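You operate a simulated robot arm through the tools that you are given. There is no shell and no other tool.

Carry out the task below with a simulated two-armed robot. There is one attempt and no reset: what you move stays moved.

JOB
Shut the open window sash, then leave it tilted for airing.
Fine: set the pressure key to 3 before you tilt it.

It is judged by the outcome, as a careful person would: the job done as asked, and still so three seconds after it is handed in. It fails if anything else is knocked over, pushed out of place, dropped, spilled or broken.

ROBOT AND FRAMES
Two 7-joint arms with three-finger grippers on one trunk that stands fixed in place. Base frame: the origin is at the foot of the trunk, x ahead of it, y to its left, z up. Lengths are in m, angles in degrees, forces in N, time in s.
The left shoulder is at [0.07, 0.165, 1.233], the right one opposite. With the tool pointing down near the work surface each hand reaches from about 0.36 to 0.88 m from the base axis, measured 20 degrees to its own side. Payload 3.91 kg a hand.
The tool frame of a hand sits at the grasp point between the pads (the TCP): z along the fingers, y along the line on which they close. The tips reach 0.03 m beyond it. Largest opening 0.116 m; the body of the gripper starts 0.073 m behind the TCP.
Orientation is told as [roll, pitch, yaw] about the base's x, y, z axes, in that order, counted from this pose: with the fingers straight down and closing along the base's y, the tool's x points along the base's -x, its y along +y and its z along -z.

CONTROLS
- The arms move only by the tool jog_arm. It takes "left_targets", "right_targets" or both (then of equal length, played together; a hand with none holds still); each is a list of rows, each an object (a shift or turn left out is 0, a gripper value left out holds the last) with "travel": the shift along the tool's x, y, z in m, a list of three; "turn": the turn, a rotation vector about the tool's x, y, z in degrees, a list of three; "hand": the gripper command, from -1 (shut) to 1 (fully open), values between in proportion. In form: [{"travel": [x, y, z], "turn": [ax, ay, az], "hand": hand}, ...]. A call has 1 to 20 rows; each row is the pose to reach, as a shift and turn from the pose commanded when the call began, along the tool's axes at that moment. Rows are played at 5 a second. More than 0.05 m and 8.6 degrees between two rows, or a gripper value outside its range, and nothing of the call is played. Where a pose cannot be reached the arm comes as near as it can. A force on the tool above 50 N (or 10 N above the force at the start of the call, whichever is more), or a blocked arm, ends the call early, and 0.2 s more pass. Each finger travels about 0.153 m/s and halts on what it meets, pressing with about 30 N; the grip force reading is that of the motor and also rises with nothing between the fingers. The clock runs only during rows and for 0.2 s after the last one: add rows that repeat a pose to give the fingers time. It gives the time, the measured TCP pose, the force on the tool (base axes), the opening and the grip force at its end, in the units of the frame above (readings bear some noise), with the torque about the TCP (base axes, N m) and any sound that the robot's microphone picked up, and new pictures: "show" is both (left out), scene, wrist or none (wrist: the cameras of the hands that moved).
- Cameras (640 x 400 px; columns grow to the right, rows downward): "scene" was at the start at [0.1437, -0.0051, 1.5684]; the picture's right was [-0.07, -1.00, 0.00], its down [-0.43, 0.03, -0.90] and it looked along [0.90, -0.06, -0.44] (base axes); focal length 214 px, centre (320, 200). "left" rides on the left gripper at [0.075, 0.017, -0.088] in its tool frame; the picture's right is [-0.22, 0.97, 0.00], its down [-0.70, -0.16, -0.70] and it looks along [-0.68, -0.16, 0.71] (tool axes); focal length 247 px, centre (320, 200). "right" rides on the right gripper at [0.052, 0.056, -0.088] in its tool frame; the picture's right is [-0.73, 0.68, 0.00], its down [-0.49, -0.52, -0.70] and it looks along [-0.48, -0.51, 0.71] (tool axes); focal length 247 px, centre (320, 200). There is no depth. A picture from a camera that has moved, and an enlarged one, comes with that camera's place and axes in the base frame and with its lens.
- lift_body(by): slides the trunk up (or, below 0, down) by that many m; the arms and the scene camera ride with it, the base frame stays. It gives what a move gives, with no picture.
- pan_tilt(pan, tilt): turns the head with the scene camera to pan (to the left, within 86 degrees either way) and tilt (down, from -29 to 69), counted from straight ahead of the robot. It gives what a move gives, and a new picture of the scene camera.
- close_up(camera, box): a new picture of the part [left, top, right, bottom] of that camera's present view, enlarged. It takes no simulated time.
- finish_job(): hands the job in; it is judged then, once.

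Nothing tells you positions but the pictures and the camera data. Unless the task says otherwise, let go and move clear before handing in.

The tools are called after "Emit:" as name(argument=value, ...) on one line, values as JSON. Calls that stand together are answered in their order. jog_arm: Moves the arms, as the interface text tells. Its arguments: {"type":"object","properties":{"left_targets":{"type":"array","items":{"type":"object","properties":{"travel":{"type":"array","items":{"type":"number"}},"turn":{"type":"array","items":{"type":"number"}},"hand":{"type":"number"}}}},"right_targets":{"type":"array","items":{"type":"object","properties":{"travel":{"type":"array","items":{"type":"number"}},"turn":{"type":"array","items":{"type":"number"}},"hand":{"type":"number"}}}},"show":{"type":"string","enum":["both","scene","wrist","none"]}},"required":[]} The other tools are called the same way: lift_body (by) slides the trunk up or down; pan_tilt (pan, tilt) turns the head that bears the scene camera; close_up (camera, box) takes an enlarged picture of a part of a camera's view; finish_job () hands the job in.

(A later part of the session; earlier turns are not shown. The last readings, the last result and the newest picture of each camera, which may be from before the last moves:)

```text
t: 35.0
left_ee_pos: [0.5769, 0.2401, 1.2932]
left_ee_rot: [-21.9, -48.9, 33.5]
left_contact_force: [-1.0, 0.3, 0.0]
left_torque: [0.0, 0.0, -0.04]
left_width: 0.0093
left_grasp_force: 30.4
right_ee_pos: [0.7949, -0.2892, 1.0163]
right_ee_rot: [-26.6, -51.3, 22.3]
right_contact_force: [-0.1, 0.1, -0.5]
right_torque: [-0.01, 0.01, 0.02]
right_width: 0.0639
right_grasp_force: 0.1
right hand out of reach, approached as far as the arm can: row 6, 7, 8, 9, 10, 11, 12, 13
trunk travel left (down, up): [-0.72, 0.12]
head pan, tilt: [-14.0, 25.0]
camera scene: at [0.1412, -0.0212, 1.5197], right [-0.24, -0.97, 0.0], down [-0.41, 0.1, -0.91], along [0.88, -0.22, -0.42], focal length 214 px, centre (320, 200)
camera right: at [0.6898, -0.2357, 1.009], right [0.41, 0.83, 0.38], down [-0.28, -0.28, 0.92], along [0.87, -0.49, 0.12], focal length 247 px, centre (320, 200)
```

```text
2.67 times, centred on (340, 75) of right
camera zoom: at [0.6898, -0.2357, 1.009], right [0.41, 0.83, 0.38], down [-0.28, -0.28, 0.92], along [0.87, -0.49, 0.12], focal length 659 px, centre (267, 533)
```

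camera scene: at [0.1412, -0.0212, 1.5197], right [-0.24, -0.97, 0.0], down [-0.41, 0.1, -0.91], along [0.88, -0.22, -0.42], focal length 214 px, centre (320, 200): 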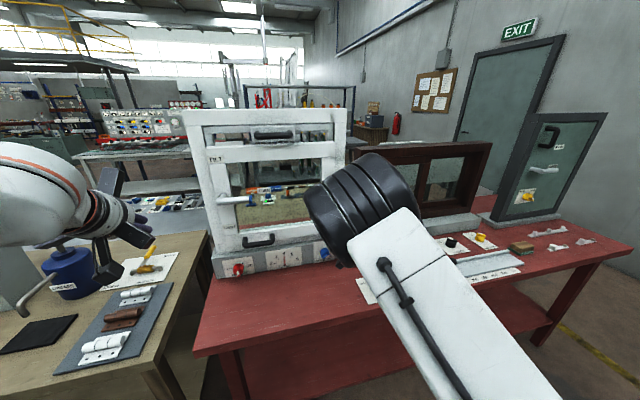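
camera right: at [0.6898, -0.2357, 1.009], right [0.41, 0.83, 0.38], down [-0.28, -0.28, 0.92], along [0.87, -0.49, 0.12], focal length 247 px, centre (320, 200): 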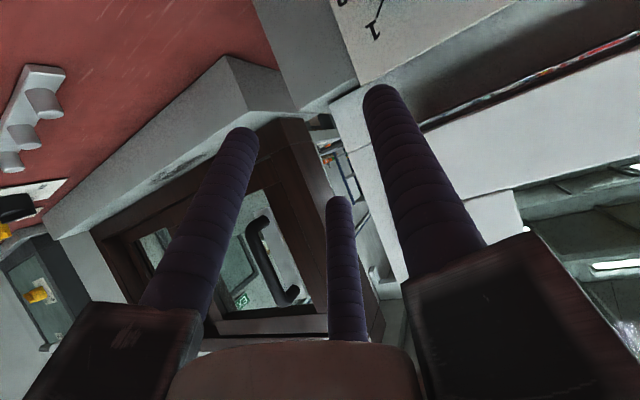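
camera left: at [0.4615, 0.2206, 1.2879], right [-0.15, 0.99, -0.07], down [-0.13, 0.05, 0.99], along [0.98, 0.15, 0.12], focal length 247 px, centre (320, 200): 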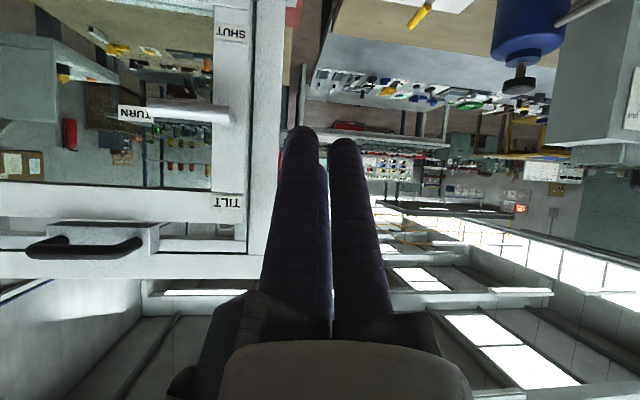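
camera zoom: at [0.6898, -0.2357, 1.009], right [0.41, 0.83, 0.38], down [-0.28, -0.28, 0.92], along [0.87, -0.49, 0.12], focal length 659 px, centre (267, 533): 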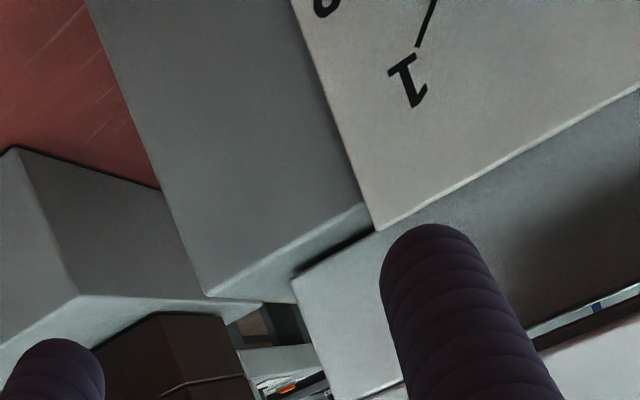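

The forward-pointing poses keep running into this arm's limits, but pointing steeply down is comfortable. I'll lift the right hand away, point it steeply down with the fingers shut, and press the key's pointer end downward from above, which turns it clockwise from 1 to 3.

Emit:
jog_arm(right_targets=[{"travel": [-0.0039, -0.0066, -0.0213], "turn": [-2.5, 6.9, 2.1], "hand": -1}, {"travel": [-0.0078, -0.0132, -0.0426], "turn": [-5, 13.7, 4.3], "hand": -1}, {"travel": [-0.0118, -0.0197, -0.064], "turn": [-7.5, 20.6, 6.4], "hand": -1}, {"travel": [-0.0157, -0.0263, -0.0853], "turn": [-10, 27.4, 8.6], "hand": -1}, {"travel": [-0.0196, -0.0329, -0.1066], "turn": [-12.5, 34.3, 10.7], "hand": -1}, {"travel": [-0.0196, -0.0329, -0.1066], "turn": [-12.5, 34.3, 10.7], "hand": -1}])

Emit:
close_up(camera="scene", box=[290, 220, 390, 290])

```text
t: 36.4
left_ee_pos: [0.5778, 0.2422, 1.2921]
left_ee_rot: [-21.8, -48.9, 33.5]
left_contact_force: [0.4, 0.3, 0.2]
left_torque: [-0.02, -0.02, -0.04]
left_width: 0.0094
left_grasp_force: 29.8
right_ee_pos: [0.7205, -0.2807, 1.0976]
right_ee_rot: [-2.5, -19.5, 2.6]
right_contact_force: [-0.2, 0.1, -0.5]
right_torque: [-0.03, 0.0, -0.03]
right_width: 0.0094
right_grasp_force: 29.9
trunk travel left (down, up): [-0.72, 0.12]
head pan, tilt: [-14.0, 25.0]
camera scene: at [0.1418, -0.0189, 1.5196], right [-0.24, -0.97, 0.0], down [-0.41, 0.1, -0.91], along [0.88, -0.22, -0.42], focal length 214 px, centre (320, 200)
camera right: at [0.6387, -0.2246, 1.1617], right [0.67, 0.71, 0.22], down [0.24, -0.48, 0.84], along [0.71, -0.51, -0.49], focal length 247 px, centre (320, 200)
```

scene: 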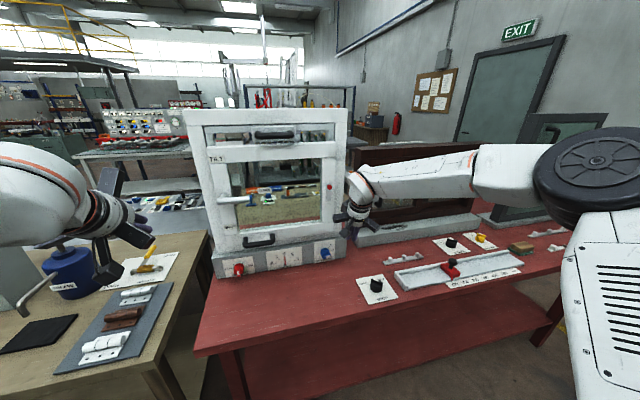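
right: 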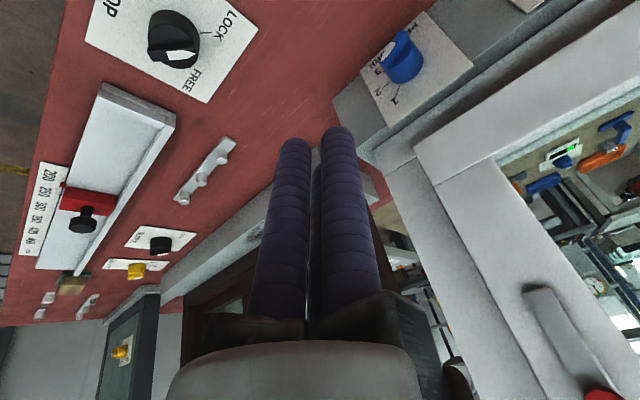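

```text
5.71 times, centred on (340, 255) of scene
camera zoom: at [0.1418, -0.0189, 1.5196], right [-0.24, -0.97, 0.0], down [-0.41, 0.1, -0.91], along [0.88, -0.22, -0.42], focal length 1226 px, centre (206, -114)
```

zoom: 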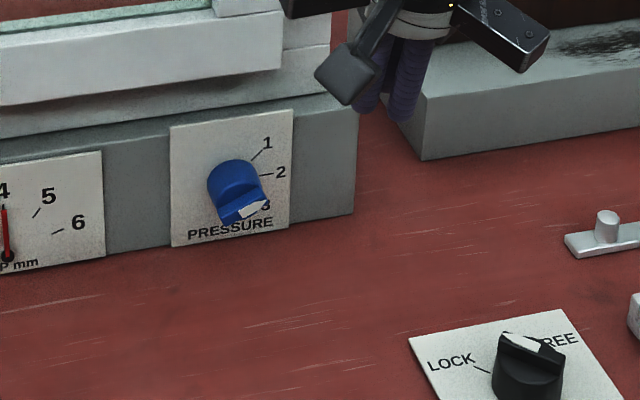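

That's a far better arm posture, and the scene camera can see the key, which has already turned a little toward 2. I'll bring the shut fingers over the right (pointer) end of the key.

Emit:
jog_arm(right_targets=[{"travel": [-0.0169, 0.0085, 0.0342], "hand": -1}, {"travel": [-0.0338, 0.0169, 0.0684], "hand": -1}, {"travel": [-0.0508, 0.0254, 0.1026], "hand": -1}, {"travel": [-0.0677, 0.0338, 0.1368], "hand": -1}, {"travel": [-0.0677, 0.0338, 0.1368], "hand": -1}])

Emit:
close_up(camera="scene", box=[305, 230, 365, 272])

Emit:
close_up(camera="right", box=[220, 20, 460, 180])

```text
t: 37.6
left_ee_pos: [0.576, 0.2414, 1.2952]
left_ee_rot: [-21.9, -49.0, 33.5]
left_contact_force: [-0.4, 0.8, -0.8]
left_torque: [0.02, 0.01, -0.03]
left_width: 0.0093
left_grasp_force: 29.7
right_ee_pos: [0.827, -0.2502, 0.9903]
right_ee_rot: [-2.3, -19.8, 2.5]
right_contact_force: [-0.6, 0.3, 0.1]
right_torque: [-0.02, -0.01, 0.0]
right_width: 0.0092
right_grasp_force: 30.1
trunk travel left (down, up): [-0.72, 0.12]
head pan, tilt: [-14.0, 25.0]
camera scene: at [0.1398, -0.0213, 1.5198], right [-0.24, -0.97, 0.0], down [-0.41, 0.1, -0.91], along [0.88, -0.22, -0.42], focal length 214 px, centre (320, 200)
camera right: at [0.7446, -0.194, 1.0543], right [0.67, 0.71, 0.22], down [0.24, -0.48, 0.84], along [0.71, -0.51, -0.49], focal length 247 px, centre (320, 200)
```

scene: 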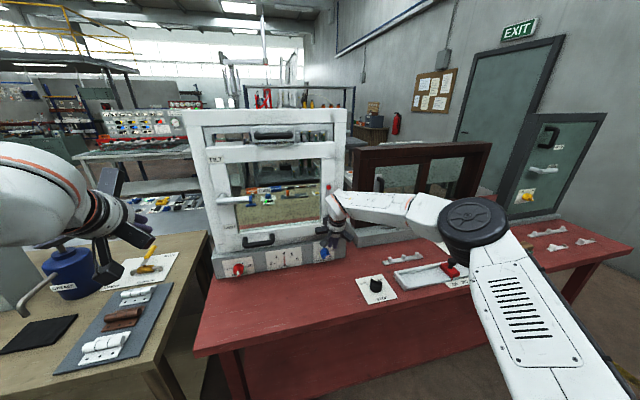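
right: 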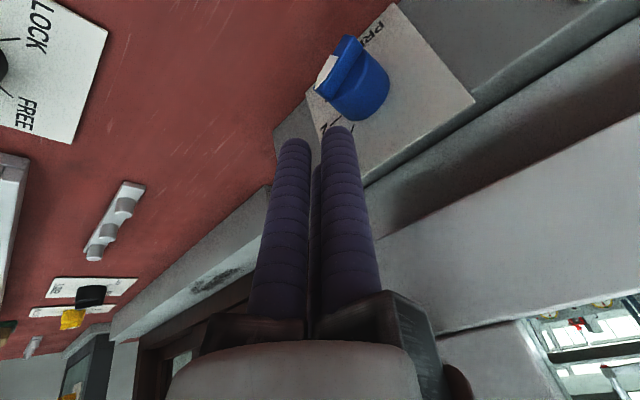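

```text
9.52 times, centred on (335, 251) of scene
camera zoom: at [0.1398, -0.0213, 1.5198], right [-0.24, -0.97, 0.0], down [-0.41, 0.1, -0.91], along [0.88, -0.22, -0.42], focal length 2043 px, centre (177, -286)
```

zoom: 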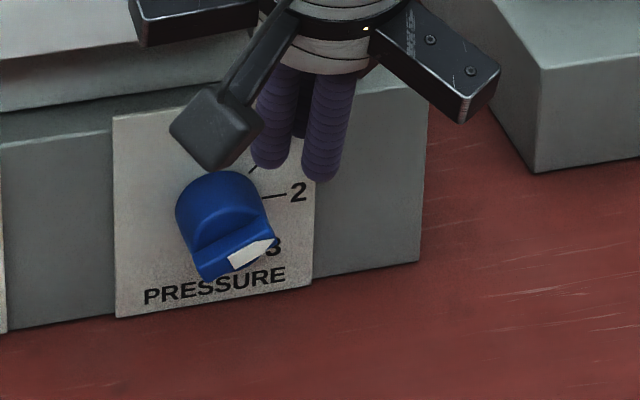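

```text
2.50 times, centred on (340, 100) of right
camera zoom: at [0.7446, -0.194, 1.0543], right [0.67, 0.71, 0.22], down [0.24, -0.48, 0.84], along [0.71, -0.51, -0.49], focal length 617 px, centre (270, 450)
```

zoom: 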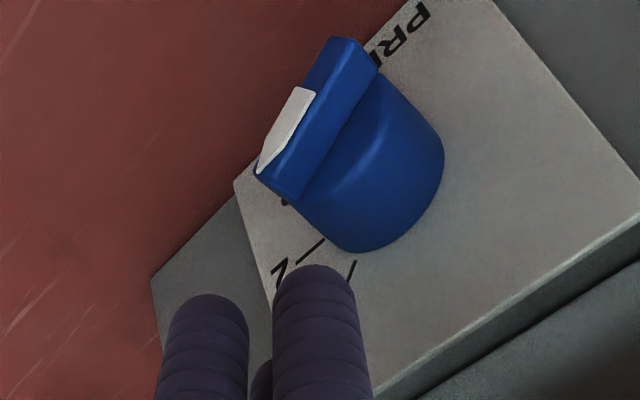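

The key now points about 17° above "2" with no spring-back, so it holds where it is put. I'll press its pointer end straight down in small steps.

Emit:
jog_arm(right_targets=[{"travel": [0.0083, 0.0033, 0.0291], "hand": -1}, {"travel": [0.0104, 0.003, 0.035], "hand": -1}, {"travel": [0.0125, 0.0028, 0.0404], "hand": -1}, {"travel": [0.0152, 0.0011, 0.048], "hand": -1}], show="wrist")

Emit:
close_up(camera="scene", box=[305, 230, 365, 272])

Emit:
close_up(camera="right", box=[220, 20, 460, 180])

```text
t: 38.6
left_ee_pos: [0.5774, 0.2406, 1.2938]
left_ee_rot: [-21.8, -49.0, 33.5]
left_contact_force: [-0.1, -0.2, -0.1]
left_torque: [-0.01, -0.01, 0.01]
left_width: 0.0093
left_grasp_force: 30.1
right_ee_pos: [0.8294, -0.252, 0.9404]
right_ee_rot: [-2.2, -19.7, 2.5]
right_contact_force: [-0.4, -0.5, -0.5]
right_torque: [0.07, -0.01, 0.0]
right_width: 0.0092
right_grasp_force: 29.8
trunk travel left (down, up): [-0.72, 0.12]
head pan, tilt: [-14.0, 25.0]
camera right: at [0.7475, -0.1956, 1.003], right [0.67, 0.71, 0.22], down [0.24, -0.48, 0.84], along [0.71, -0.51, -0.49], focal length 247 px, centre (320, 200)
```

right: 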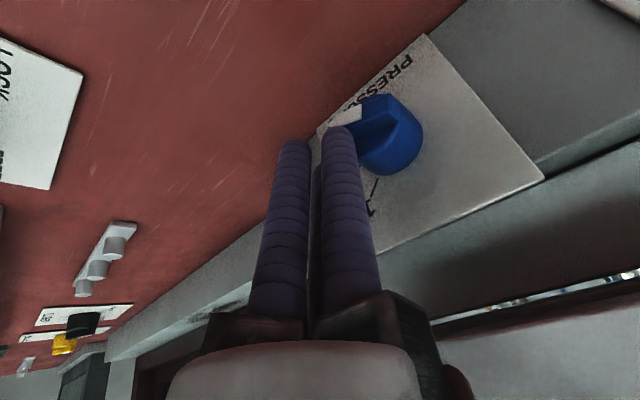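

```text
9.52 times, centred on (335, 251) of scene
camera zoom: at [0.1411, -0.0219, 1.5197], right [-0.24, -0.97, 0.0], down [-0.41, 0.1, -0.91], along [0.88, -0.22, -0.42], focal length 2043 px, centre (177, -286)
```

zoom: 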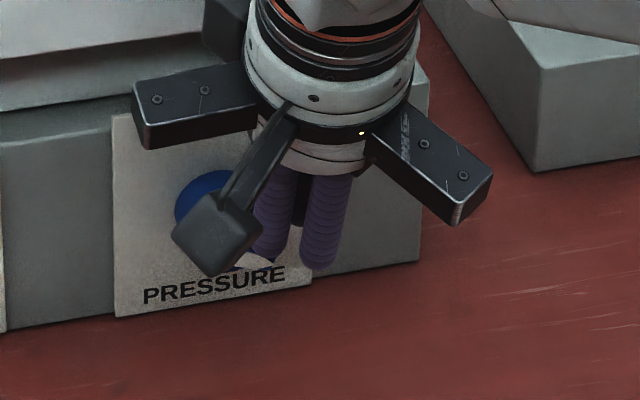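

```text
2.50 times, centred on (340, 100) of right
camera zoom: at [0.7475, -0.1956, 1.003], right [0.67, 0.71, 0.22], down [0.24, -0.48, 0.84], along [0.71, -0.51, -0.49], focal length 617 px, centre (270, 450)
```

zoom: 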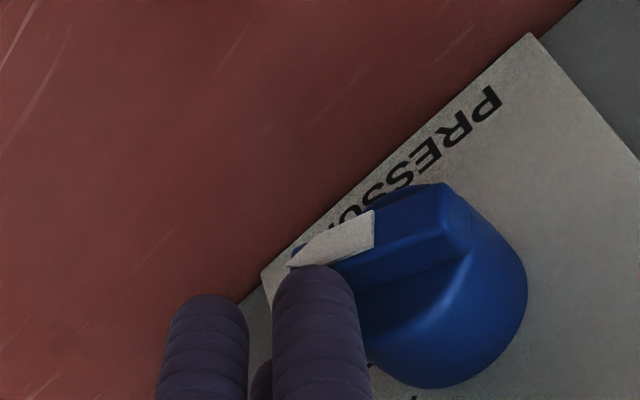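

The key turned and now points about 22° below "2". I'll press a bit further, down and right, to bring it onto 3.

Emit:
jog_arm(right_targets=[{"travel": [0.001, -0.0008, 0.0026], "hand": -1}, {"travel": [0.0019, -0.0016, 0.0051], "hand": -1}, {"travel": [0.0019, -0.0016, 0.0051], "hand": -1}], show="none")

Emit:
close_up(camera="right", box=[220, 20, 460, 180])

```text
t: 39.4
left_ee_pos: [0.5758, 0.2404, 1.2951]
left_ee_rot: [-21.9, -49.0, 33.5]
left_contact_force: [0.0, -0.1, -0.1]
left_torque: [-0.01, -0.01, 0.0]
left_width: 0.009
left_grasp_force: 30.0
right_ee_pos: [0.8272, -0.2521, 0.9356]
right_ee_rot: [-2.3, -19.7, 2.5]
right_contact_force: [-2.2, -2.9, 7.2]
right_torque: [0.03, -0.03, 0.05]
right_width: 0.009
right_grasp_force: 30.3
trunk travel left (down, up): [-0.72, 0.12]
head pan, tilt: [-14.0, 25.0]
```

```text
2.50 times, centred on (340, 100) of right
camera zoom: at [0.7468, -0.1958, 0.999], right [0.67, 0.71, 0.22], down [0.24, -0.48, 0.84], along [0.71, -0.51, -0.49], focal length 617 px, centre (270, 450)
```

zoom: 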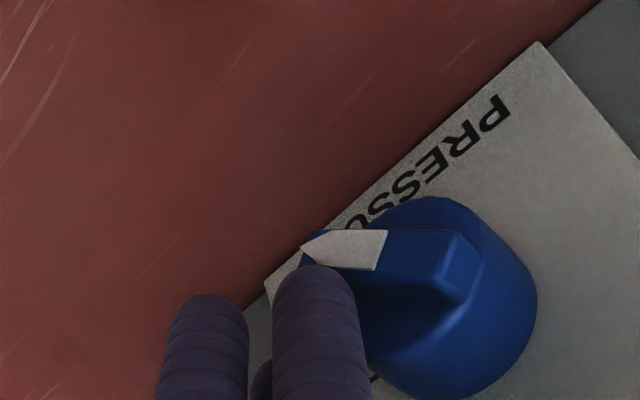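

By my estimate the pointer is now about 45° below level, which is 3. I'll lift the hand clear and check it head-on.

Emit:
jog_arm(right_targets=[{"travel": [0.0, -0.003, -0.03], "hand": -1}, {"travel": [0.02, -0.02, -0.07], "hand": -1}, {"travel": [0.05, -0.05, -0.1], "hand": -1}, {"travel": [0.08, -0.08, -0.125], "hand": -1}, {"travel": [0.11, -0.105, -0.15], "hand": -1}], show="scene")

Emit:
close_up(camera="scene", box=[305, 230, 365, 272])

Emit:
close_up(camera="scene", box=[180, 100, 360, 290])

Emit:
close_up(camera="right", box=[300, 0, 540, 160])

```text
refused: row 3 steps farther than a row can; nothing moved
```

```text
9.52 times, centred on (335, 251) of scene
camera zoom: at [0.1398, -0.0213, 1.5199], right [-0.24, -0.97, 0.0], down [-0.41, 0.1, -0.91], along [0.88, -0.22, -0.42], focal length 2043 px, centre (177, -286)
```

zoom: 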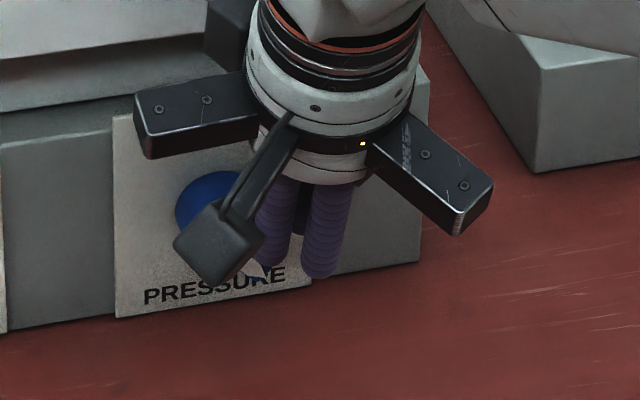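

```text
2.11 times, centred on (270, 195) of scene
camera zoom: at [0.1398, -0.0213, 1.5199], right [-0.24, -0.97, 0.0], down [-0.41, 0.1, -0.91], along [0.88, -0.22, -0.42], focal length 452 px, centre (425, 210)
```

zoom: 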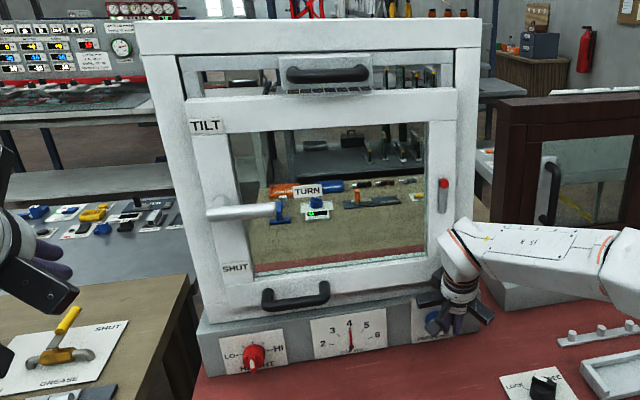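

```text
2.50 times, centred on (420, 80) of right
camera zoom: at [0.7468, -0.1958, 0.999], right [0.67, 0.71, 0.22], down [0.24, -0.48, 0.84], along [0.71, -0.51, -0.49], focal length 617 px, centre (70, 500)
```

zoom: 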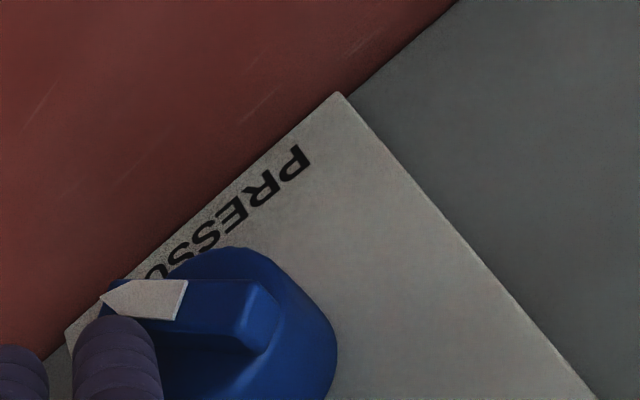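

That move was refused for step size. Repeating with smaller steps.

Emit:
jog_arm(right_targets=[{"travel": [0.0, -0.003, -0.03], "hand": -1}, {"travel": [0.015, -0.015, -0.065], "hand": -1}, {"travel": [0.04, -0.04, -0.09], "hand": -1}, {"travel": [0.065, -0.065, -0.115], "hand": -1}, {"travel": [0.09, -0.09, -0.14], "hand": -1}, {"travel": [0.115, -0.11, -0.165], "hand": -1}], show="scene")

Emit:
close_up(camera="scene", box=[305, 230, 365, 272])

Emit:
close_up(camera="right", box=[280, 0, 600, 200])

```text
t: 40.8
left_ee_pos: [0.5745, 0.2401, 1.2951]
left_ee_rot: [-21.8, -49.1, 33.6]
left_contact_force: [-0.2, -0.6, 0.8]
left_torque: [0.02, -0.03, 0.0]
left_width: 0.0093
left_grasp_force: 29.9
right_ee_pos: [0.667, -0.3614, 1.0566]
right_ee_rot: [-2.3, -19.7, 2.5]
right_contact_force: [0.7, 0.2, 0.0]
right_torque: [0.0, -0.04, -0.01]
right_width: 0.0094
right_grasp_force: 30.0
trunk travel left (down, up): [-0.72, 0.12]
head pan, tilt: [-14.0, 25.0]
camera scene: at [0.1393, -0.0225, 1.5198], right [-0.24, -0.97, 0.0], down [-0.41, 0.1, -0.91], along [0.88, -0.22, -0.42], focal length 214 px, centre (320, 200)
```

scene: 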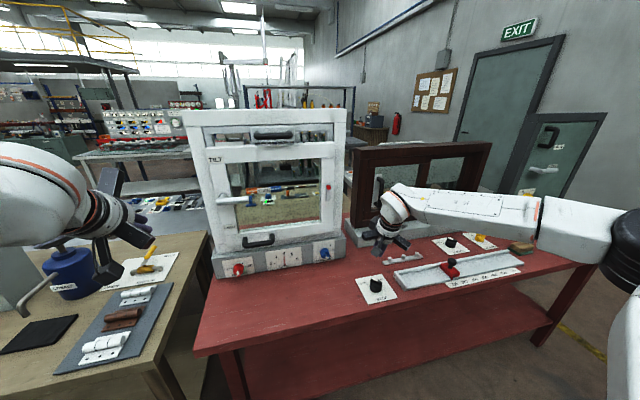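

```text
9.52 times, centred on (335, 251) of scene
camera zoom: at [0.1393, -0.0225, 1.5198], right [-0.24, -0.97, 0.0], down [-0.41, 0.1, -0.91], along [0.88, -0.22, -0.42], focal length 2043 px, centre (177, -286)
```

zoom: 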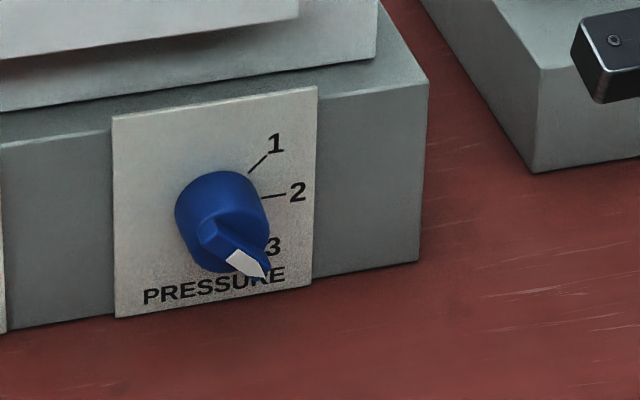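

```text
2.00 times, centred on (440, 100) of right
camera zoom: at [0.5848, -0.3054, 1.1197], right [0.67, 0.71, 0.22], down [0.24, -0.48, 0.84], along [0.71, -0.51, -0.49], focal length 494 px, centre (80, 400)
```

zoom: 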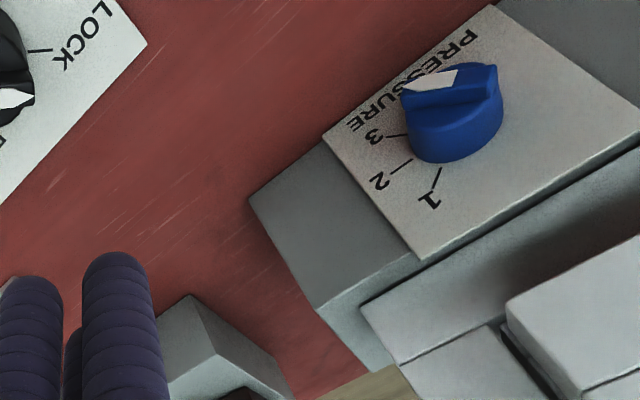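

The key is at 3, with the pointer within a few degrees of the 3 mark. Next is the handle lever. I'll bring the left fist below the lever, ready to push it up along its arc to TILT.

Emit:
jog_arm(left_targets=[{"travel": [0.0139, -0.0286, 0.0258], "hand": -1}, {"travel": [0.0278, -0.0571, 0.0516], "hand": -1}, {"travel": [0.0417, -0.0857, 0.0774], "hand": -1}, {"travel": [0.0556, -0.1143, 0.1032], "hand": -1}, {"travel": [0.0695, -0.1428, 0.129], "hand": -1}, {"travel": [0.0834, -0.1714, 0.1548], "hand": -1}, {"travel": [0.0834, -0.1714, 0.1548], "hand": -1}])

Emit:
close_up(camera="scene", box=[180, 100, 360, 290])

```text
t: 42.4
left_ee_pos: [0.7009, 0.0604, 1.1793]
left_ee_rot: [-22.1, -48.8, 33.7]
left_contact_force: [-0.1, 0.1, 0.3]
left_torque: [-0.01, -0.02, 0.02]
left_width: 0.0092
left_grasp_force: 30.0
right_ee_pos: [0.6671, -0.3613, 1.0547]
right_ee_rot: [-2.3, -19.7, 2.6]
right_contact_force: [-0.5, -0.6, 0.5]
right_torque: [-0.02, 0.01, 0.0]
right_width: 0.0091
right_grasp_force: 29.4
trunk travel left (down, up): [-0.72, 0.12]
head pan, tilt: [-14.0, 25.0]
camera scene: at [0.1406, -0.0227, 1.5197], right [-0.24, -0.97, 0.0], down [-0.41, 0.1, -0.91], along [0.88, -0.22, -0.42], focal length 214 px, centre (320, 200)
camera left: at [0.5859, 0.0433, 1.1727], right [-0.15, 0.99, -0.07], down [-0.13, 0.05, 0.99], along [0.98, 0.16, 0.12], focal length 247 px, centre (320, 200)
```

scene: 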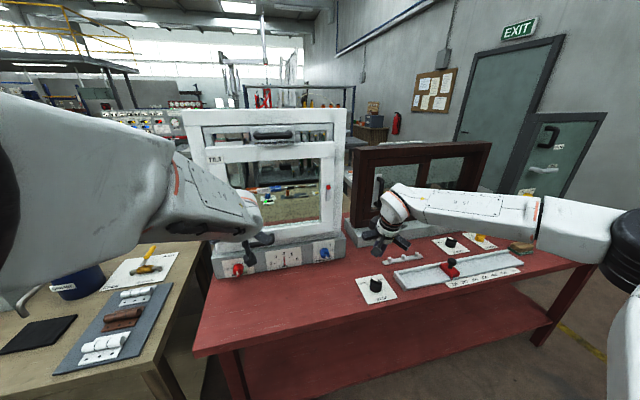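
left: 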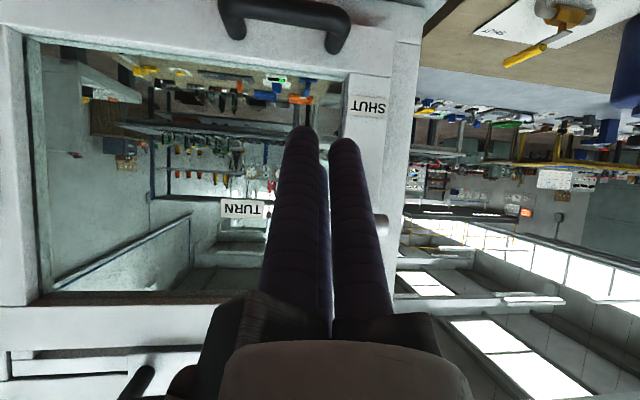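

```text
2.11 times, centred on (270, 195) of scene
camera zoom: at [0.1406, -0.0227, 1.5197], right [-0.24, -0.97, 0.0], down [-0.41, 0.1, -0.91], along [0.88, -0.22, -0.42], focal length 452 px, centre (425, 210)
```

zoom: 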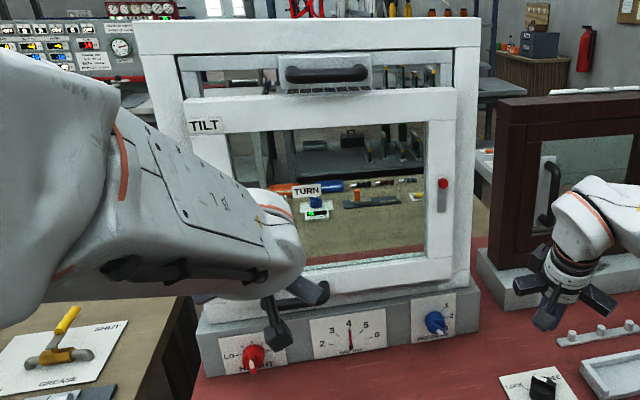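

The fist is below lever height. I'll slide it forward under the lever, stopping before the glass.

Emit:
jog_arm(left_targets=[{"travel": [-0.0236, -0.0111, 0.0304], "hand": -1}, {"travel": [-0.0471, -0.0221, 0.0607], "hand": -1}, {"travel": [-0.0707, -0.0332, 0.0911], "hand": -1}, {"travel": [-0.0707, -0.0332, 0.0911], "hand": -1}], show="wrist")

```text
t: 43.4
left_ee_pos: [0.8316, 0.0793, 1.1979]
left_ee_rot: [-24.9, -48.2, 36.8]
left_contact_force: [0.3, 0.0, 0.3]
left_torque: [0.0, -0.04, -0.01]
left_width: 0.0089
left_grasp_force: 30.2
right_ee_pos: [0.6757, -0.359, 1.051]
right_ee_rot: [-2.4, -19.3, 2.6]
right_contact_force: [1.3, -0.9, -0.6]
right_torque: [0.01, 0.03, -0.01]
right_width: 0.0092
right_grasp_force: 29.9
trunk travel left (down, up): [-0.72, 0.12]
head pan, tilt: [-14.0, 25.0]
camera left: at [0.7164, 0.0595, 1.1918], right [-0.17, 0.98, -0.11], down [-0.14, 0.08, 0.99], along [0.98, 0.18, 0.12], focal length 247 px, centre (320, 200)
```

left: 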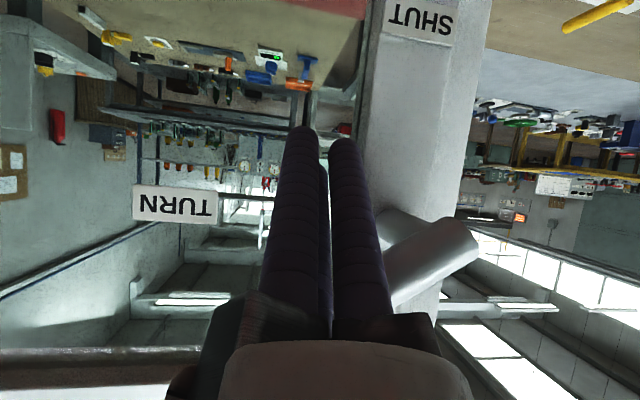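

The fist has already begun lifting the lever, which is now about 30° up. I'll continue up along the arc.

Emit:
jog_arm(left_targets=[{"travel": [-0.0153, -0.01, -0.0194], "hand": -1}, {"travel": [-0.0306, -0.0203, -0.0388], "hand": -1}, {"travel": [-0.0306, -0.0203, -0.0388], "hand": -1}], show="wrist")

```text
t: 44.2
left_ee_pos: [0.8159, 0.0768, 1.241]
left_ee_rot: [-24.4, -47.8, 37.1]
left_contact_force: [0.7, 0.3, -0.7]
left_torque: [0.01, 0.02, 0.0]
left_width: 0.0092
left_grasp_force: 30.7
right_ee_pos: [0.667, -0.3615, 1.0568]
right_ee_rot: [-2.3, -19.7, 2.5]
right_contact_force: [-0.8, 0.3, -0.1]
right_torque: [0.02, 0.0, 0.0]
right_width: 0.0094
right_grasp_force: 29.9
trunk travel left (down, up): [-0.72, 0.12]
head pan, tilt: [-14.0, 25.0]
camera left: at [0.6999, 0.0551, 1.2362], right [-0.18, 0.98, -0.11], down [-0.13, 0.08, 0.99], along [0.98, 0.19, 0.11], focal length 247 px, centre (320, 200)
```

left: 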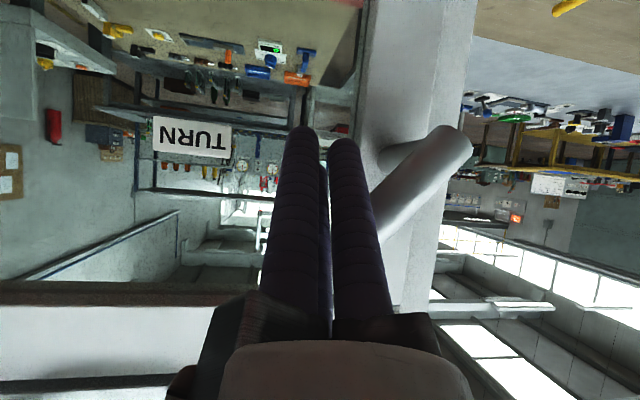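

The lever is at roughly 47°. I'll carry it on to vertical, curving left.

Emit:
jog_arm(left_targets=[{"travel": [-0.015, 0.0003, -0.0075], "hand": -1}, {"travel": [-0.0301, 0.0007, -0.0151], "hand": -1}, {"travel": [-0.0385, 0.008, -0.018], "hand": -1}, {"travel": [-0.0466, 0.0156, -0.0207], "hand": -1}, {"travel": [-0.0466, 0.0156, -0.0207], "hand": -1}], show="both")

```text
t: 45.4
left_ee_pos: [0.8172, 0.0822, 1.2798]
left_ee_rot: [-21.8, -49.1, 33.4]
left_contact_force: [-2.5, -2.6, 3.6]
left_torque: [0.0, -0.07, -0.04]
left_width: 0.0092
left_grasp_force: 29.8
right_ee_pos: [0.6685, -0.3616, 1.0557]
right_ee_rot: [-2.4, -19.7, 2.6]
right_contact_force: [0.8, -0.1, 0.5]
right_torque: [-0.01, 0.01, -0.01]
right_width: 0.0092
right_grasp_force: 30.0
trunk travel left (down, up): [-0.72, 0.12]
head pan, tilt: [-14.0, 25.0]
camera scene: at [0.1413, -0.0216, 1.5197], right [-0.24, -0.97, 0.0], down [-0.41, 0.1, -0.91], along [0.88, -0.22, -0.42], focal length 214 px, centre (320, 200)
camera left: at [0.7023, 0.0652, 1.2736], right [-0.15, 0.99, -0.07], down [-0.13, 0.05, 0.99], along [0.98, 0.15, 0.12], focal length 247 px, centre (320, 200)
```

scene: 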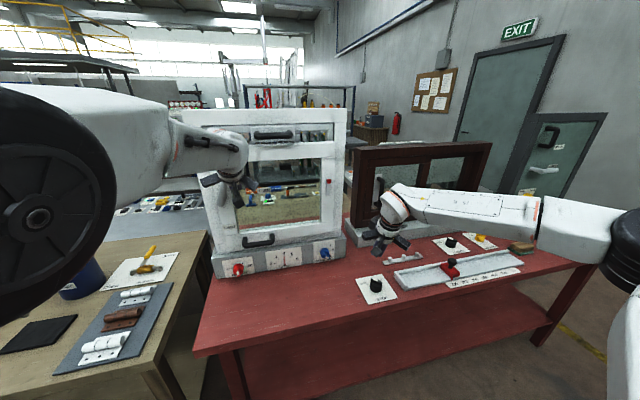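
left: 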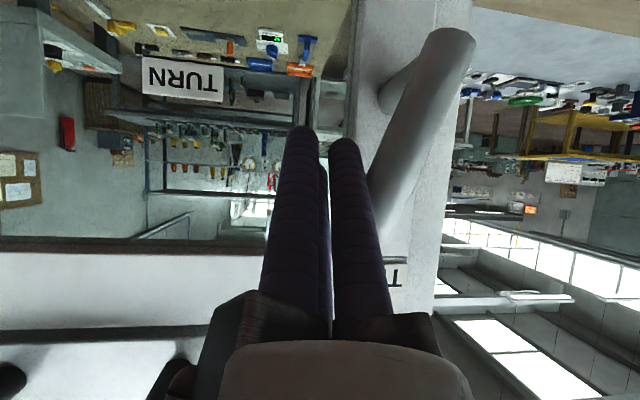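

The lever is at about 66°. A further push to the left will bring it upright.

Emit:
jog_arm(left_targets=[{"travel": [-0.005, 0.0106, 0.0003], "hand": -1}, {"travel": [-0.01, 0.0212, 0.0005], "hand": -1}, {"travel": [-0.0149, 0.0318, 0.0008], "hand": -1}, {"travel": [-0.0149, 0.0318, 0.0008], "hand": -1}], show="wrist")

```text
t: 46.4
left_ee_pos: [0.8169, 0.1047, 1.2819]
left_ee_rot: [-21.6, -49.0, 32.9]
left_contact_force: [-2.7, -43.9, -8.2]
left_torque: [-0.47, -0.16, 0.06]
left_width: 0.0093
left_grasp_force: 29.6
right_ee_pos: [0.6685, -0.366, 1.0519]
right_ee_rot: [-1.9, -19.7, 2.5]
right_contact_force: [-0.7, 0.8, 0.4]
right_torque: [0.0, 0.0, -0.01]
right_width: 0.0091
right_grasp_force: 29.9
trunk travel left (down, up): [-0.72, 0.12]
head pan, tilt: [-14.0, 25.0]
camera left: at [0.7015, 0.0877, 1.2755], right [-0.14, 0.99, -0.07], down [-0.12, 0.05, 0.99], along [0.98, 0.15, 0.12], focal length 247 px, centre (320, 200)
```

left: 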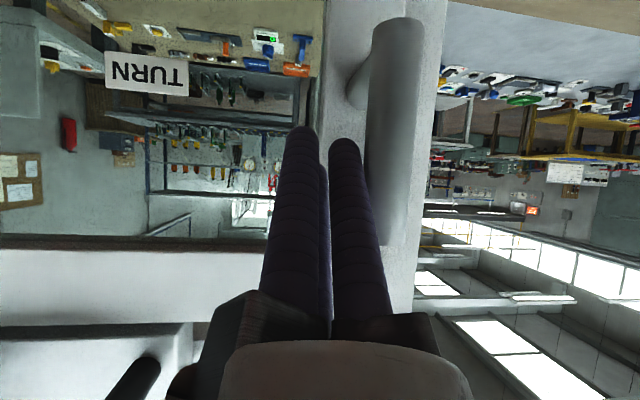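

The lever is upright at TILT and against its stop (44 N). I'll release sideways, back away, and have a look.

Emit:
jog_arm(left_targets=[{"travel": [0.011, -0.028, -0.002], "hand": -1}, {"travel": [0.015, -0.022, -0.045], "hand": -1}, {"travel": [0.015, -0.022, -0.09], "hand": -1}, {"travel": [0.0, 0.0, -0.13], "hand": -1}, {"travel": [-0.015, 0.03, -0.16], "hand": -1}])

Emit:
close_up(camera="scene", box=[180, 100, 360, 290])

Emit:
close_up(camera="left", box=[0, 200, 320, 400])

```text
t: 47.6
left_ee_pos: [0.6875, 0.1234, 1.3815]
left_ee_rot: [-20.6, -48.7, 32.5]
left_contact_force: [1.3, 4.1, 4.1]
left_torque: [-0.17, 0.33, -0.27]
left_width: 0.0091
left_grasp_force: 29.6
right_ee_pos: [0.6667, -0.3624, 1.0542]
right_ee_rot: [-2.2, -19.7, 2.4]
right_contact_force: [0.0, -0.4, 0.0]
right_torque: [0.09, -0.03, 0.07]
right_width: 0.0093
right_grasp_force: 30.3
trunk travel left (down, up): [-0.72, 0.12]
head pan, tilt: [-14.0, 25.0]
camera scene: at [0.1399, -0.0252, 1.5199], right [-0.24, -0.97, 0.0], down [-0.41, 0.1, -0.91], along [0.88, -0.22, -0.42], focal length 214 px, centre (320, 200)
camera left: at [0.5721, 0.1064, 1.3759], right [-0.15, 0.99, -0.06], down [-0.12, 0.04, 0.99], along [0.98, 0.15, 0.11], focal length 247 px, centre (320, 200)
```

scene: 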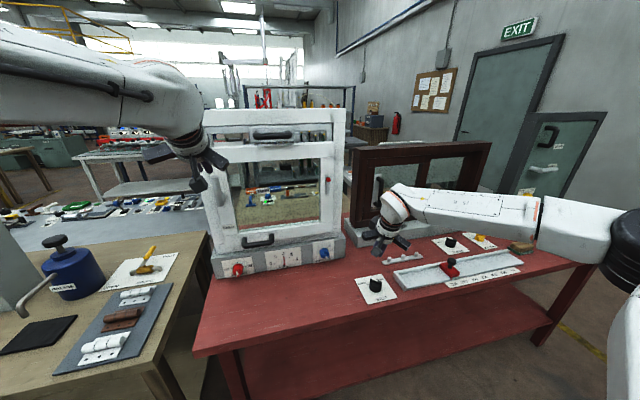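
left: 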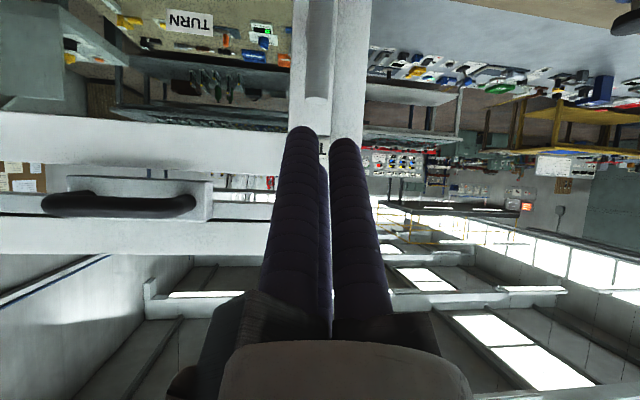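

```text
2.11 times, centred on (270, 195) of scene
camera zoom: at [0.1399, -0.0252, 1.5199], right [-0.24, -0.97, 0.0], down [-0.41, 0.1, -0.91], along [0.88, -0.22, -0.42], focal length 452 px, centre (425, 210)
```

zoom: 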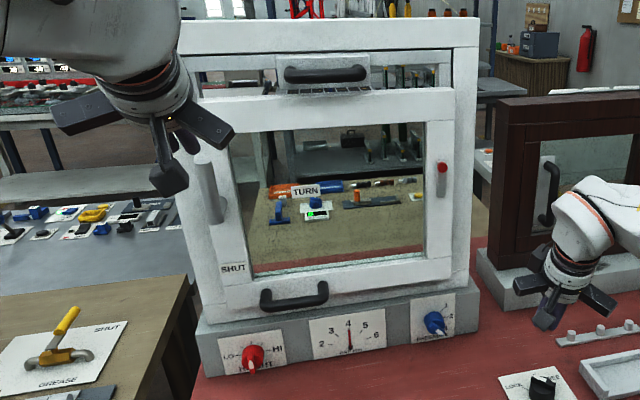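

```text
2.00 times, centred on (160, 300) of left
camera zoom: at [0.5721, 0.1064, 1.3759], right [-0.15, 0.99, -0.06], down [-0.12, 0.04, 0.99], along [0.98, 0.15, 0.11], focal length 494 px, centre (640, 0)
```

zoom: 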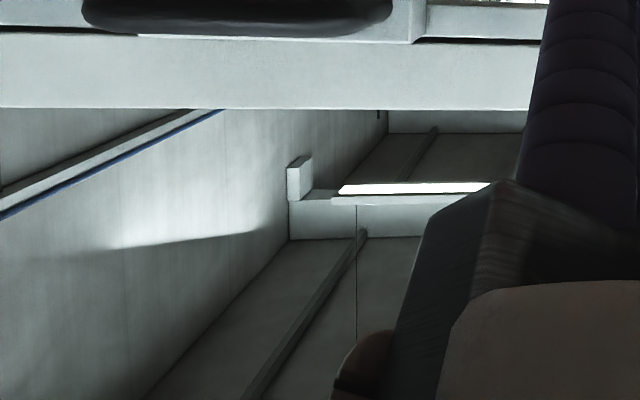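

The lever now points up at TILT and the key is still at 3. I'll take a closer look at the top pull handle before gripping it.

Emit:
close_up(camera="left", box=[20, 150, 240, 260])

Emit:
close_up(camera="scene", box=[240, 115, 320, 165])

Emit:
lift_body(by=0.1)

```text
2.91 times, centred on (130, 205) of left
camera zoom: at [0.5721, 0.1064, 1.3759], right [-0.15, 0.99, -0.06], down [-0.12, 0.04, 0.99], along [0.98, 0.15, 0.11], focal length 718 px, centre (873, 186)
```

zoom: 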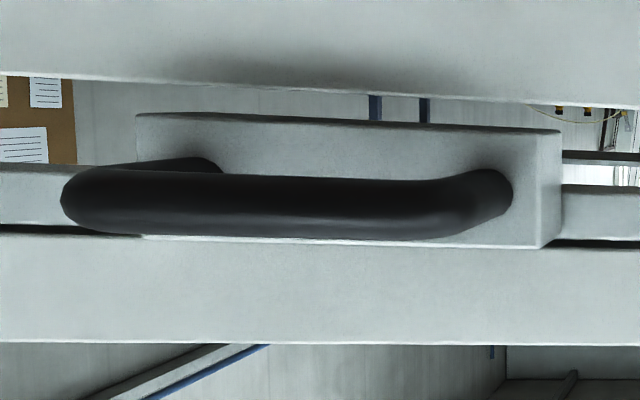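

```text
8.00 times, centred on (280, 140) of scene
camera zoom: at [0.1399, -0.0252, 1.5199], right [-0.24, -0.97, 0.0], down [-0.41, 0.1, -0.91], along [0.88, -0.22, -0.42], focal length 1716 px, centre (640, 680)
```

zoom: 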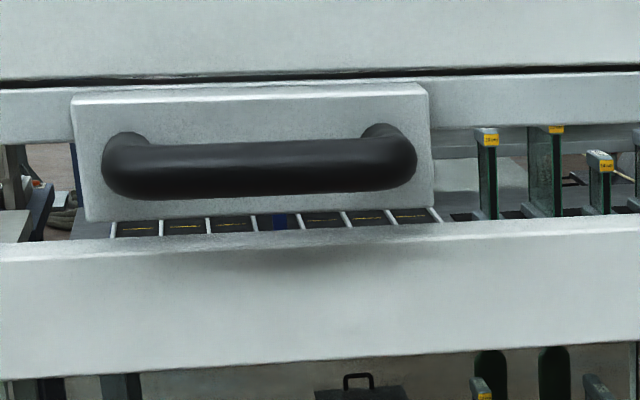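

```text
t: 49.0
left_ee_pos: [0.6918, 0.1396, 1.4839]
left_ee_rot: [-21.8, -48.8, 33.6]
left_contact_force: [-0.3, 0.4, 1.0]
left_torque: [0.01, 0.0, 0.03]
left_width: 0.009
left_grasp_force: 30.3
right_ee_pos: [0.6686, -0.3589, 1.1554]
right_ee_rot: [-2.5, -19.7, 2.6]
right_contact_force: [0.0, -0.6, -0.1]
right_torque: [-0.01, 0.04, 0.01]
right_width: 0.009
right_grasp_force: 30.0
trunk travel left (down, up): [-0.82, 0.02]
head pan, tilt: [-14.0, 25.0]
```

The bar is about at x 0.837, z 1.42, with roughly 3.5 cm of clear space behind it. I'll bring the left fist above and in front of it, pointing steeply down, ready to hook behind the bar.

Emit:
jog_arm(left_targets=[{"travel": [-0.003, -0.0425, 0.0058], "turn": [-0.3, 6.1, 4.4], "hand": -1}, {"travel": [-0.006, -0.085, 0.0116], "turn": [-0.6, 12.2, 8.8], "hand": -1}, {"travel": [-0.009, -0.1276, 0.0174], "turn": [-1.0, 18.4, 13.1], "hand": -1}, {"travel": [-0.012, -0.17, 0.0232], "turn": [-1.3, 24.5, 17.5], "hand": -1}, {"travel": [-0.015, -0.2126, 0.029], "turn": [-1.6, 30.6, 21.9], "hand": -1}, {"travel": [-0.015, -0.2126, 0.029], "turn": [-1.6, 30.6, 21.9], "hand": -1}])

```text
t: 50.4
left_ee_pos: [0.7387, 0.0002, 1.5037]
left_ee_rot: [0.1, -22.3, 0.1]
left_contact_force: [3.1, 0.8, 1.9]
left_torque: [0.02, 0.28, 0.01]
left_width: 0.0092
left_grasp_force: 30.2
left hand out of reach, approached as far as the arm can: row 4, 5, 6
right_ee_pos: [0.6677, -0.3621, 1.1537]
right_ee_rot: [-2.4, -19.6, 2.6]
right_contact_force: [0.2, -0.6, -0.4]
right_torque: [-0.03, 0.0, 0.01]
right_width: 0.0092
right_grasp_force: 30.3
trunk travel left (down, up): [-0.82, 0.02]
head pan, tilt: [-14.0, 25.0]
camera scene: at [0.1406, -0.0215, 1.6197], right [-0.24, -0.97, 0.0], down [-0.41, 0.1, -0.91], along [0.88, -0.22, -0.42], focal length 214 px, centre (320, 200)
camera left: at [0.6358, 0.019, 1.5567], right [0.21, 0.97, 0.09], down [0.38, -0.16, 0.91], along [0.9, -0.15, -0.4], focal length 247 px, centre (320, 200)
```

scene: 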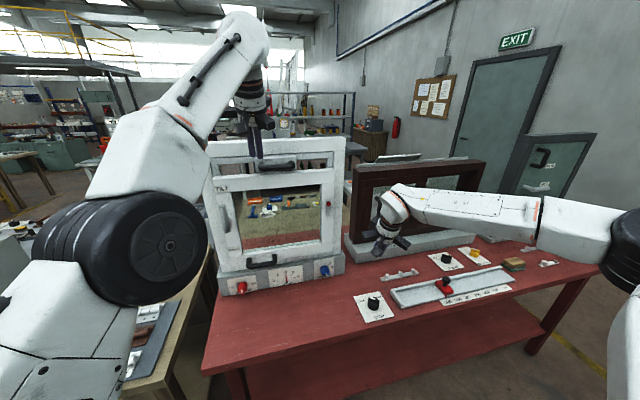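
left: 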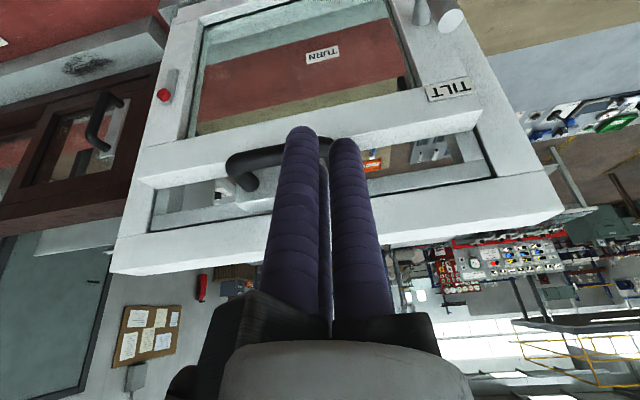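

The arm tops out there. Pointing less steeply (about 50° down) shortens the reach, so I'll raise the trunk the last 2 cm, change the pitch, and come in along the finger line just over the bar.

Emit:
lift_body(by=0.019)

Emit:
jog_arm(left_targets=[{"travel": [-0.01, -0.009, 0.02], "turn": [0, -5, 0], "hand": -1}, {"travel": [-0.02, -0.018, 0.03], "turn": [0, -10, 0], "hand": -1}, {"travel": [-0.03, -0.026, 0.035], "turn": [0, -15, 0], "hand": -1}, {"travel": [-0.04, -0.035, 0.042], "turn": [0, -17.7, 0], "hand": -1}, {"travel": [-0.04, -0.035, 0.042], "turn": [0, -17.7, 0], "hand": -1}])

```text
t: 51.0
left_ee_pos: [0.7391, 0.0006, 1.521]
left_ee_rot: [0.1, -22.0, 0.1]
left_contact_force: [0.5, 0.5, -0.4]
left_torque: [0.05, 0.01, -0.03]
left_width: 0.0091
left_grasp_force: 30.4
right_ee_pos: [0.6687, -0.3616, 1.1737]
right_ee_rot: [-2.3, -19.6, 2.5]
right_contact_force: [-0.8, 0.3, 0.6]
right_torque: [0.02, 0.03, 0.02]
right_width: 0.009
right_grasp_force: 30.0
trunk travel left (down, up): [-0.839, 0.001]
head pan, tilt: [-14.0, 25.0]
```

```text
t: 52.2
left_ee_pos: [0.8104, -0.041, 1.5099]
left_ee_rot: [0.2, -39.8, 0.0]
left_contact_force: [-1.0, 0.4, 0.3]
left_torque: [0.02, 0.03, 0.01]
left_width: 0.0094
left_grasp_force: 30.1
left hand out of reach, approached as far as the arm can: row 1, 2, 3, 4, 5
right_ee_pos: [0.6687, -0.3604, 1.1744]
right_ee_rot: [-2.2, -19.7, 2.6]
right_contact_force: [-0.5, -0.2, -0.3]
right_torque: [-0.01, 0.01, -0.01]
right_width: 0.009
right_grasp_force: 30.0
trunk travel left (down, up): [-0.839, 0.001]
head pan, tilt: [-14.0, 25.0]
camera scene: at [0.1414, -0.0214, 1.6387], right [-0.24, -0.97, 0.0], down [-0.41, 0.1, -0.91], along [0.88, -0.22, -0.42], focal length 214 px, centre (320, 200)
camera left: at [0.6958, -0.024, 1.5301], right [0.17, 0.98, 0.15], down [0.09, -0.16, 0.98], along [0.98, -0.15, -0.11], focal length 247 px, centre (320, 200)
```

scene: 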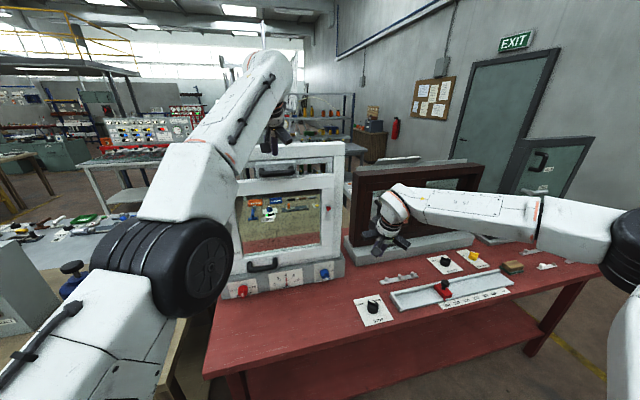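
left: 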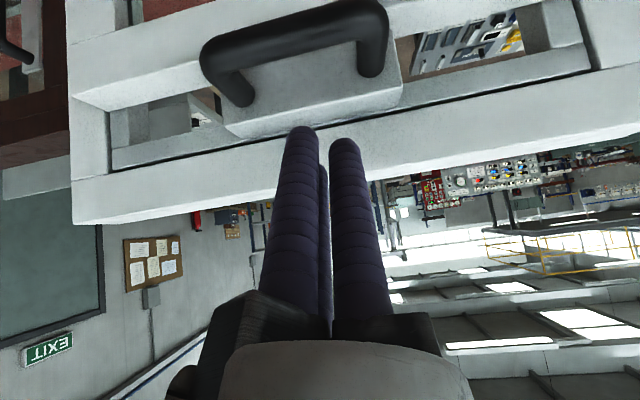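

I can now see the gap between bar and block. I'll zoom to judge whether the fist fits.

Emit:
close_up(camera="left", box=[180, 0, 440, 160])

Emit:
close_up(camera="scene", box=[225, 110, 355, 200])

```text
2.46 times, centred on (310, 80) of left
camera zoom: at [0.6958, -0.024, 1.5301], right [0.17, 0.98, 0.15], down [0.09, -0.16, 0.98], along [0.98, -0.15, -0.11], focal length 608 px, centre (345, 495)
```

zoom: 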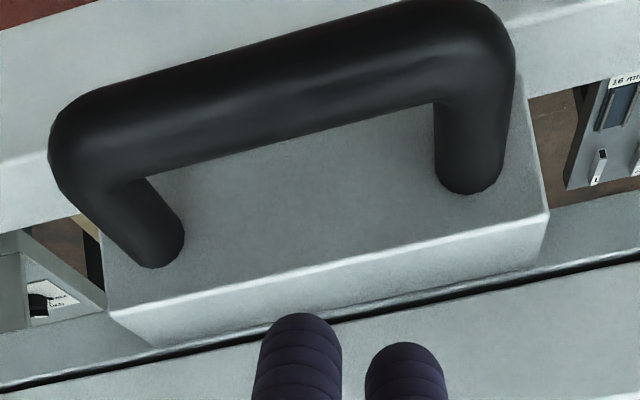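

```text
4.44 times, centred on (290, 155) of scene
camera zoom: at [0.1414, -0.0214, 1.6387], right [-0.24, -0.97, 0.0], down [-0.41, 0.1, -0.91], along [0.88, -0.22, -0.42], focal length 953 px, centre (453, 400)
```

zoom: 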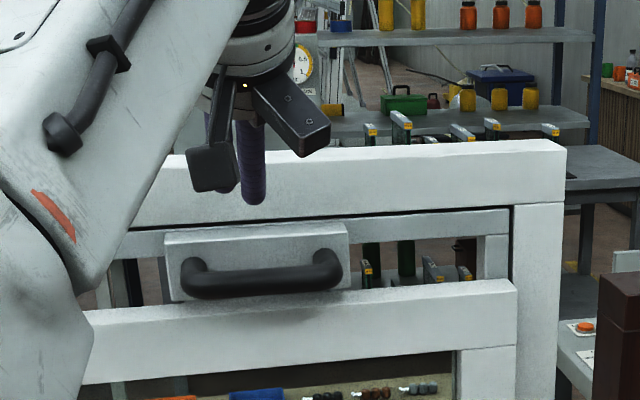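

The gap behind the bar is about 4 cm (bar x≈0.826, block face x≈0.876), enough for the fist. I'll step down toward it in stages.

Emit:
jog_arm(left_targets=[{"travel": [-0.007, -0.002, 0.0266], "hand": -1}, {"travel": [-0.0139, -0.004, 0.0533], "hand": -1}, {"travel": [-0.0139, -0.004, 0.0533], "hand": -1}], show="wrist")

```text
t: 53.0
left_ee_pos: [0.8397, -0.03, 1.4698]
left_ee_rot: [0.2, -39.9, 0.1]
left_contact_force: [-0.7, -0.1, 0.3]
left_torque: [-0.01, 0.01, -0.03]
left_width: 0.0091
left_grasp_force: 30.1
left hand out of reach, approached as far as the arm can: row 1, 2, 3
right_ee_pos: [0.6684, -0.3607, 1.1752]
right_ee_rot: [-2.3, -19.7, 2.7]
right_contact_force: [0.7, -1.0, -0.3]
right_torque: [-0.01, 0.01, 0.01]
right_width: 0.0093
right_grasp_force: 29.9
trunk travel left (down, up): [-0.839, 0.001]
head pan, tilt: [-14.0, 25.0]
camera left: at [0.7264, -0.0127, 1.4901], right [0.17, 0.97, 0.15], down [0.09, -0.16, 0.98], along [0.98, -0.15, -0.11], focal length 247 px, centre (320, 200)
```

left: 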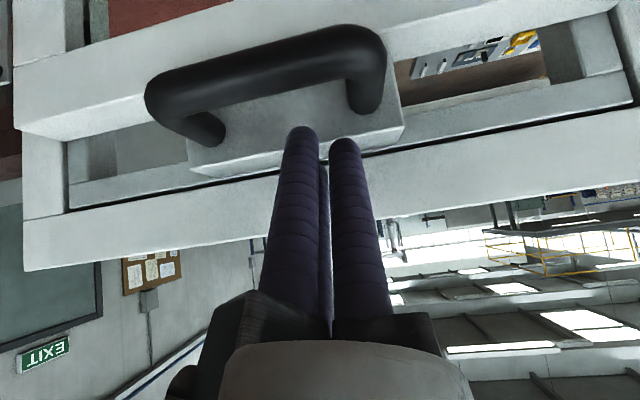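

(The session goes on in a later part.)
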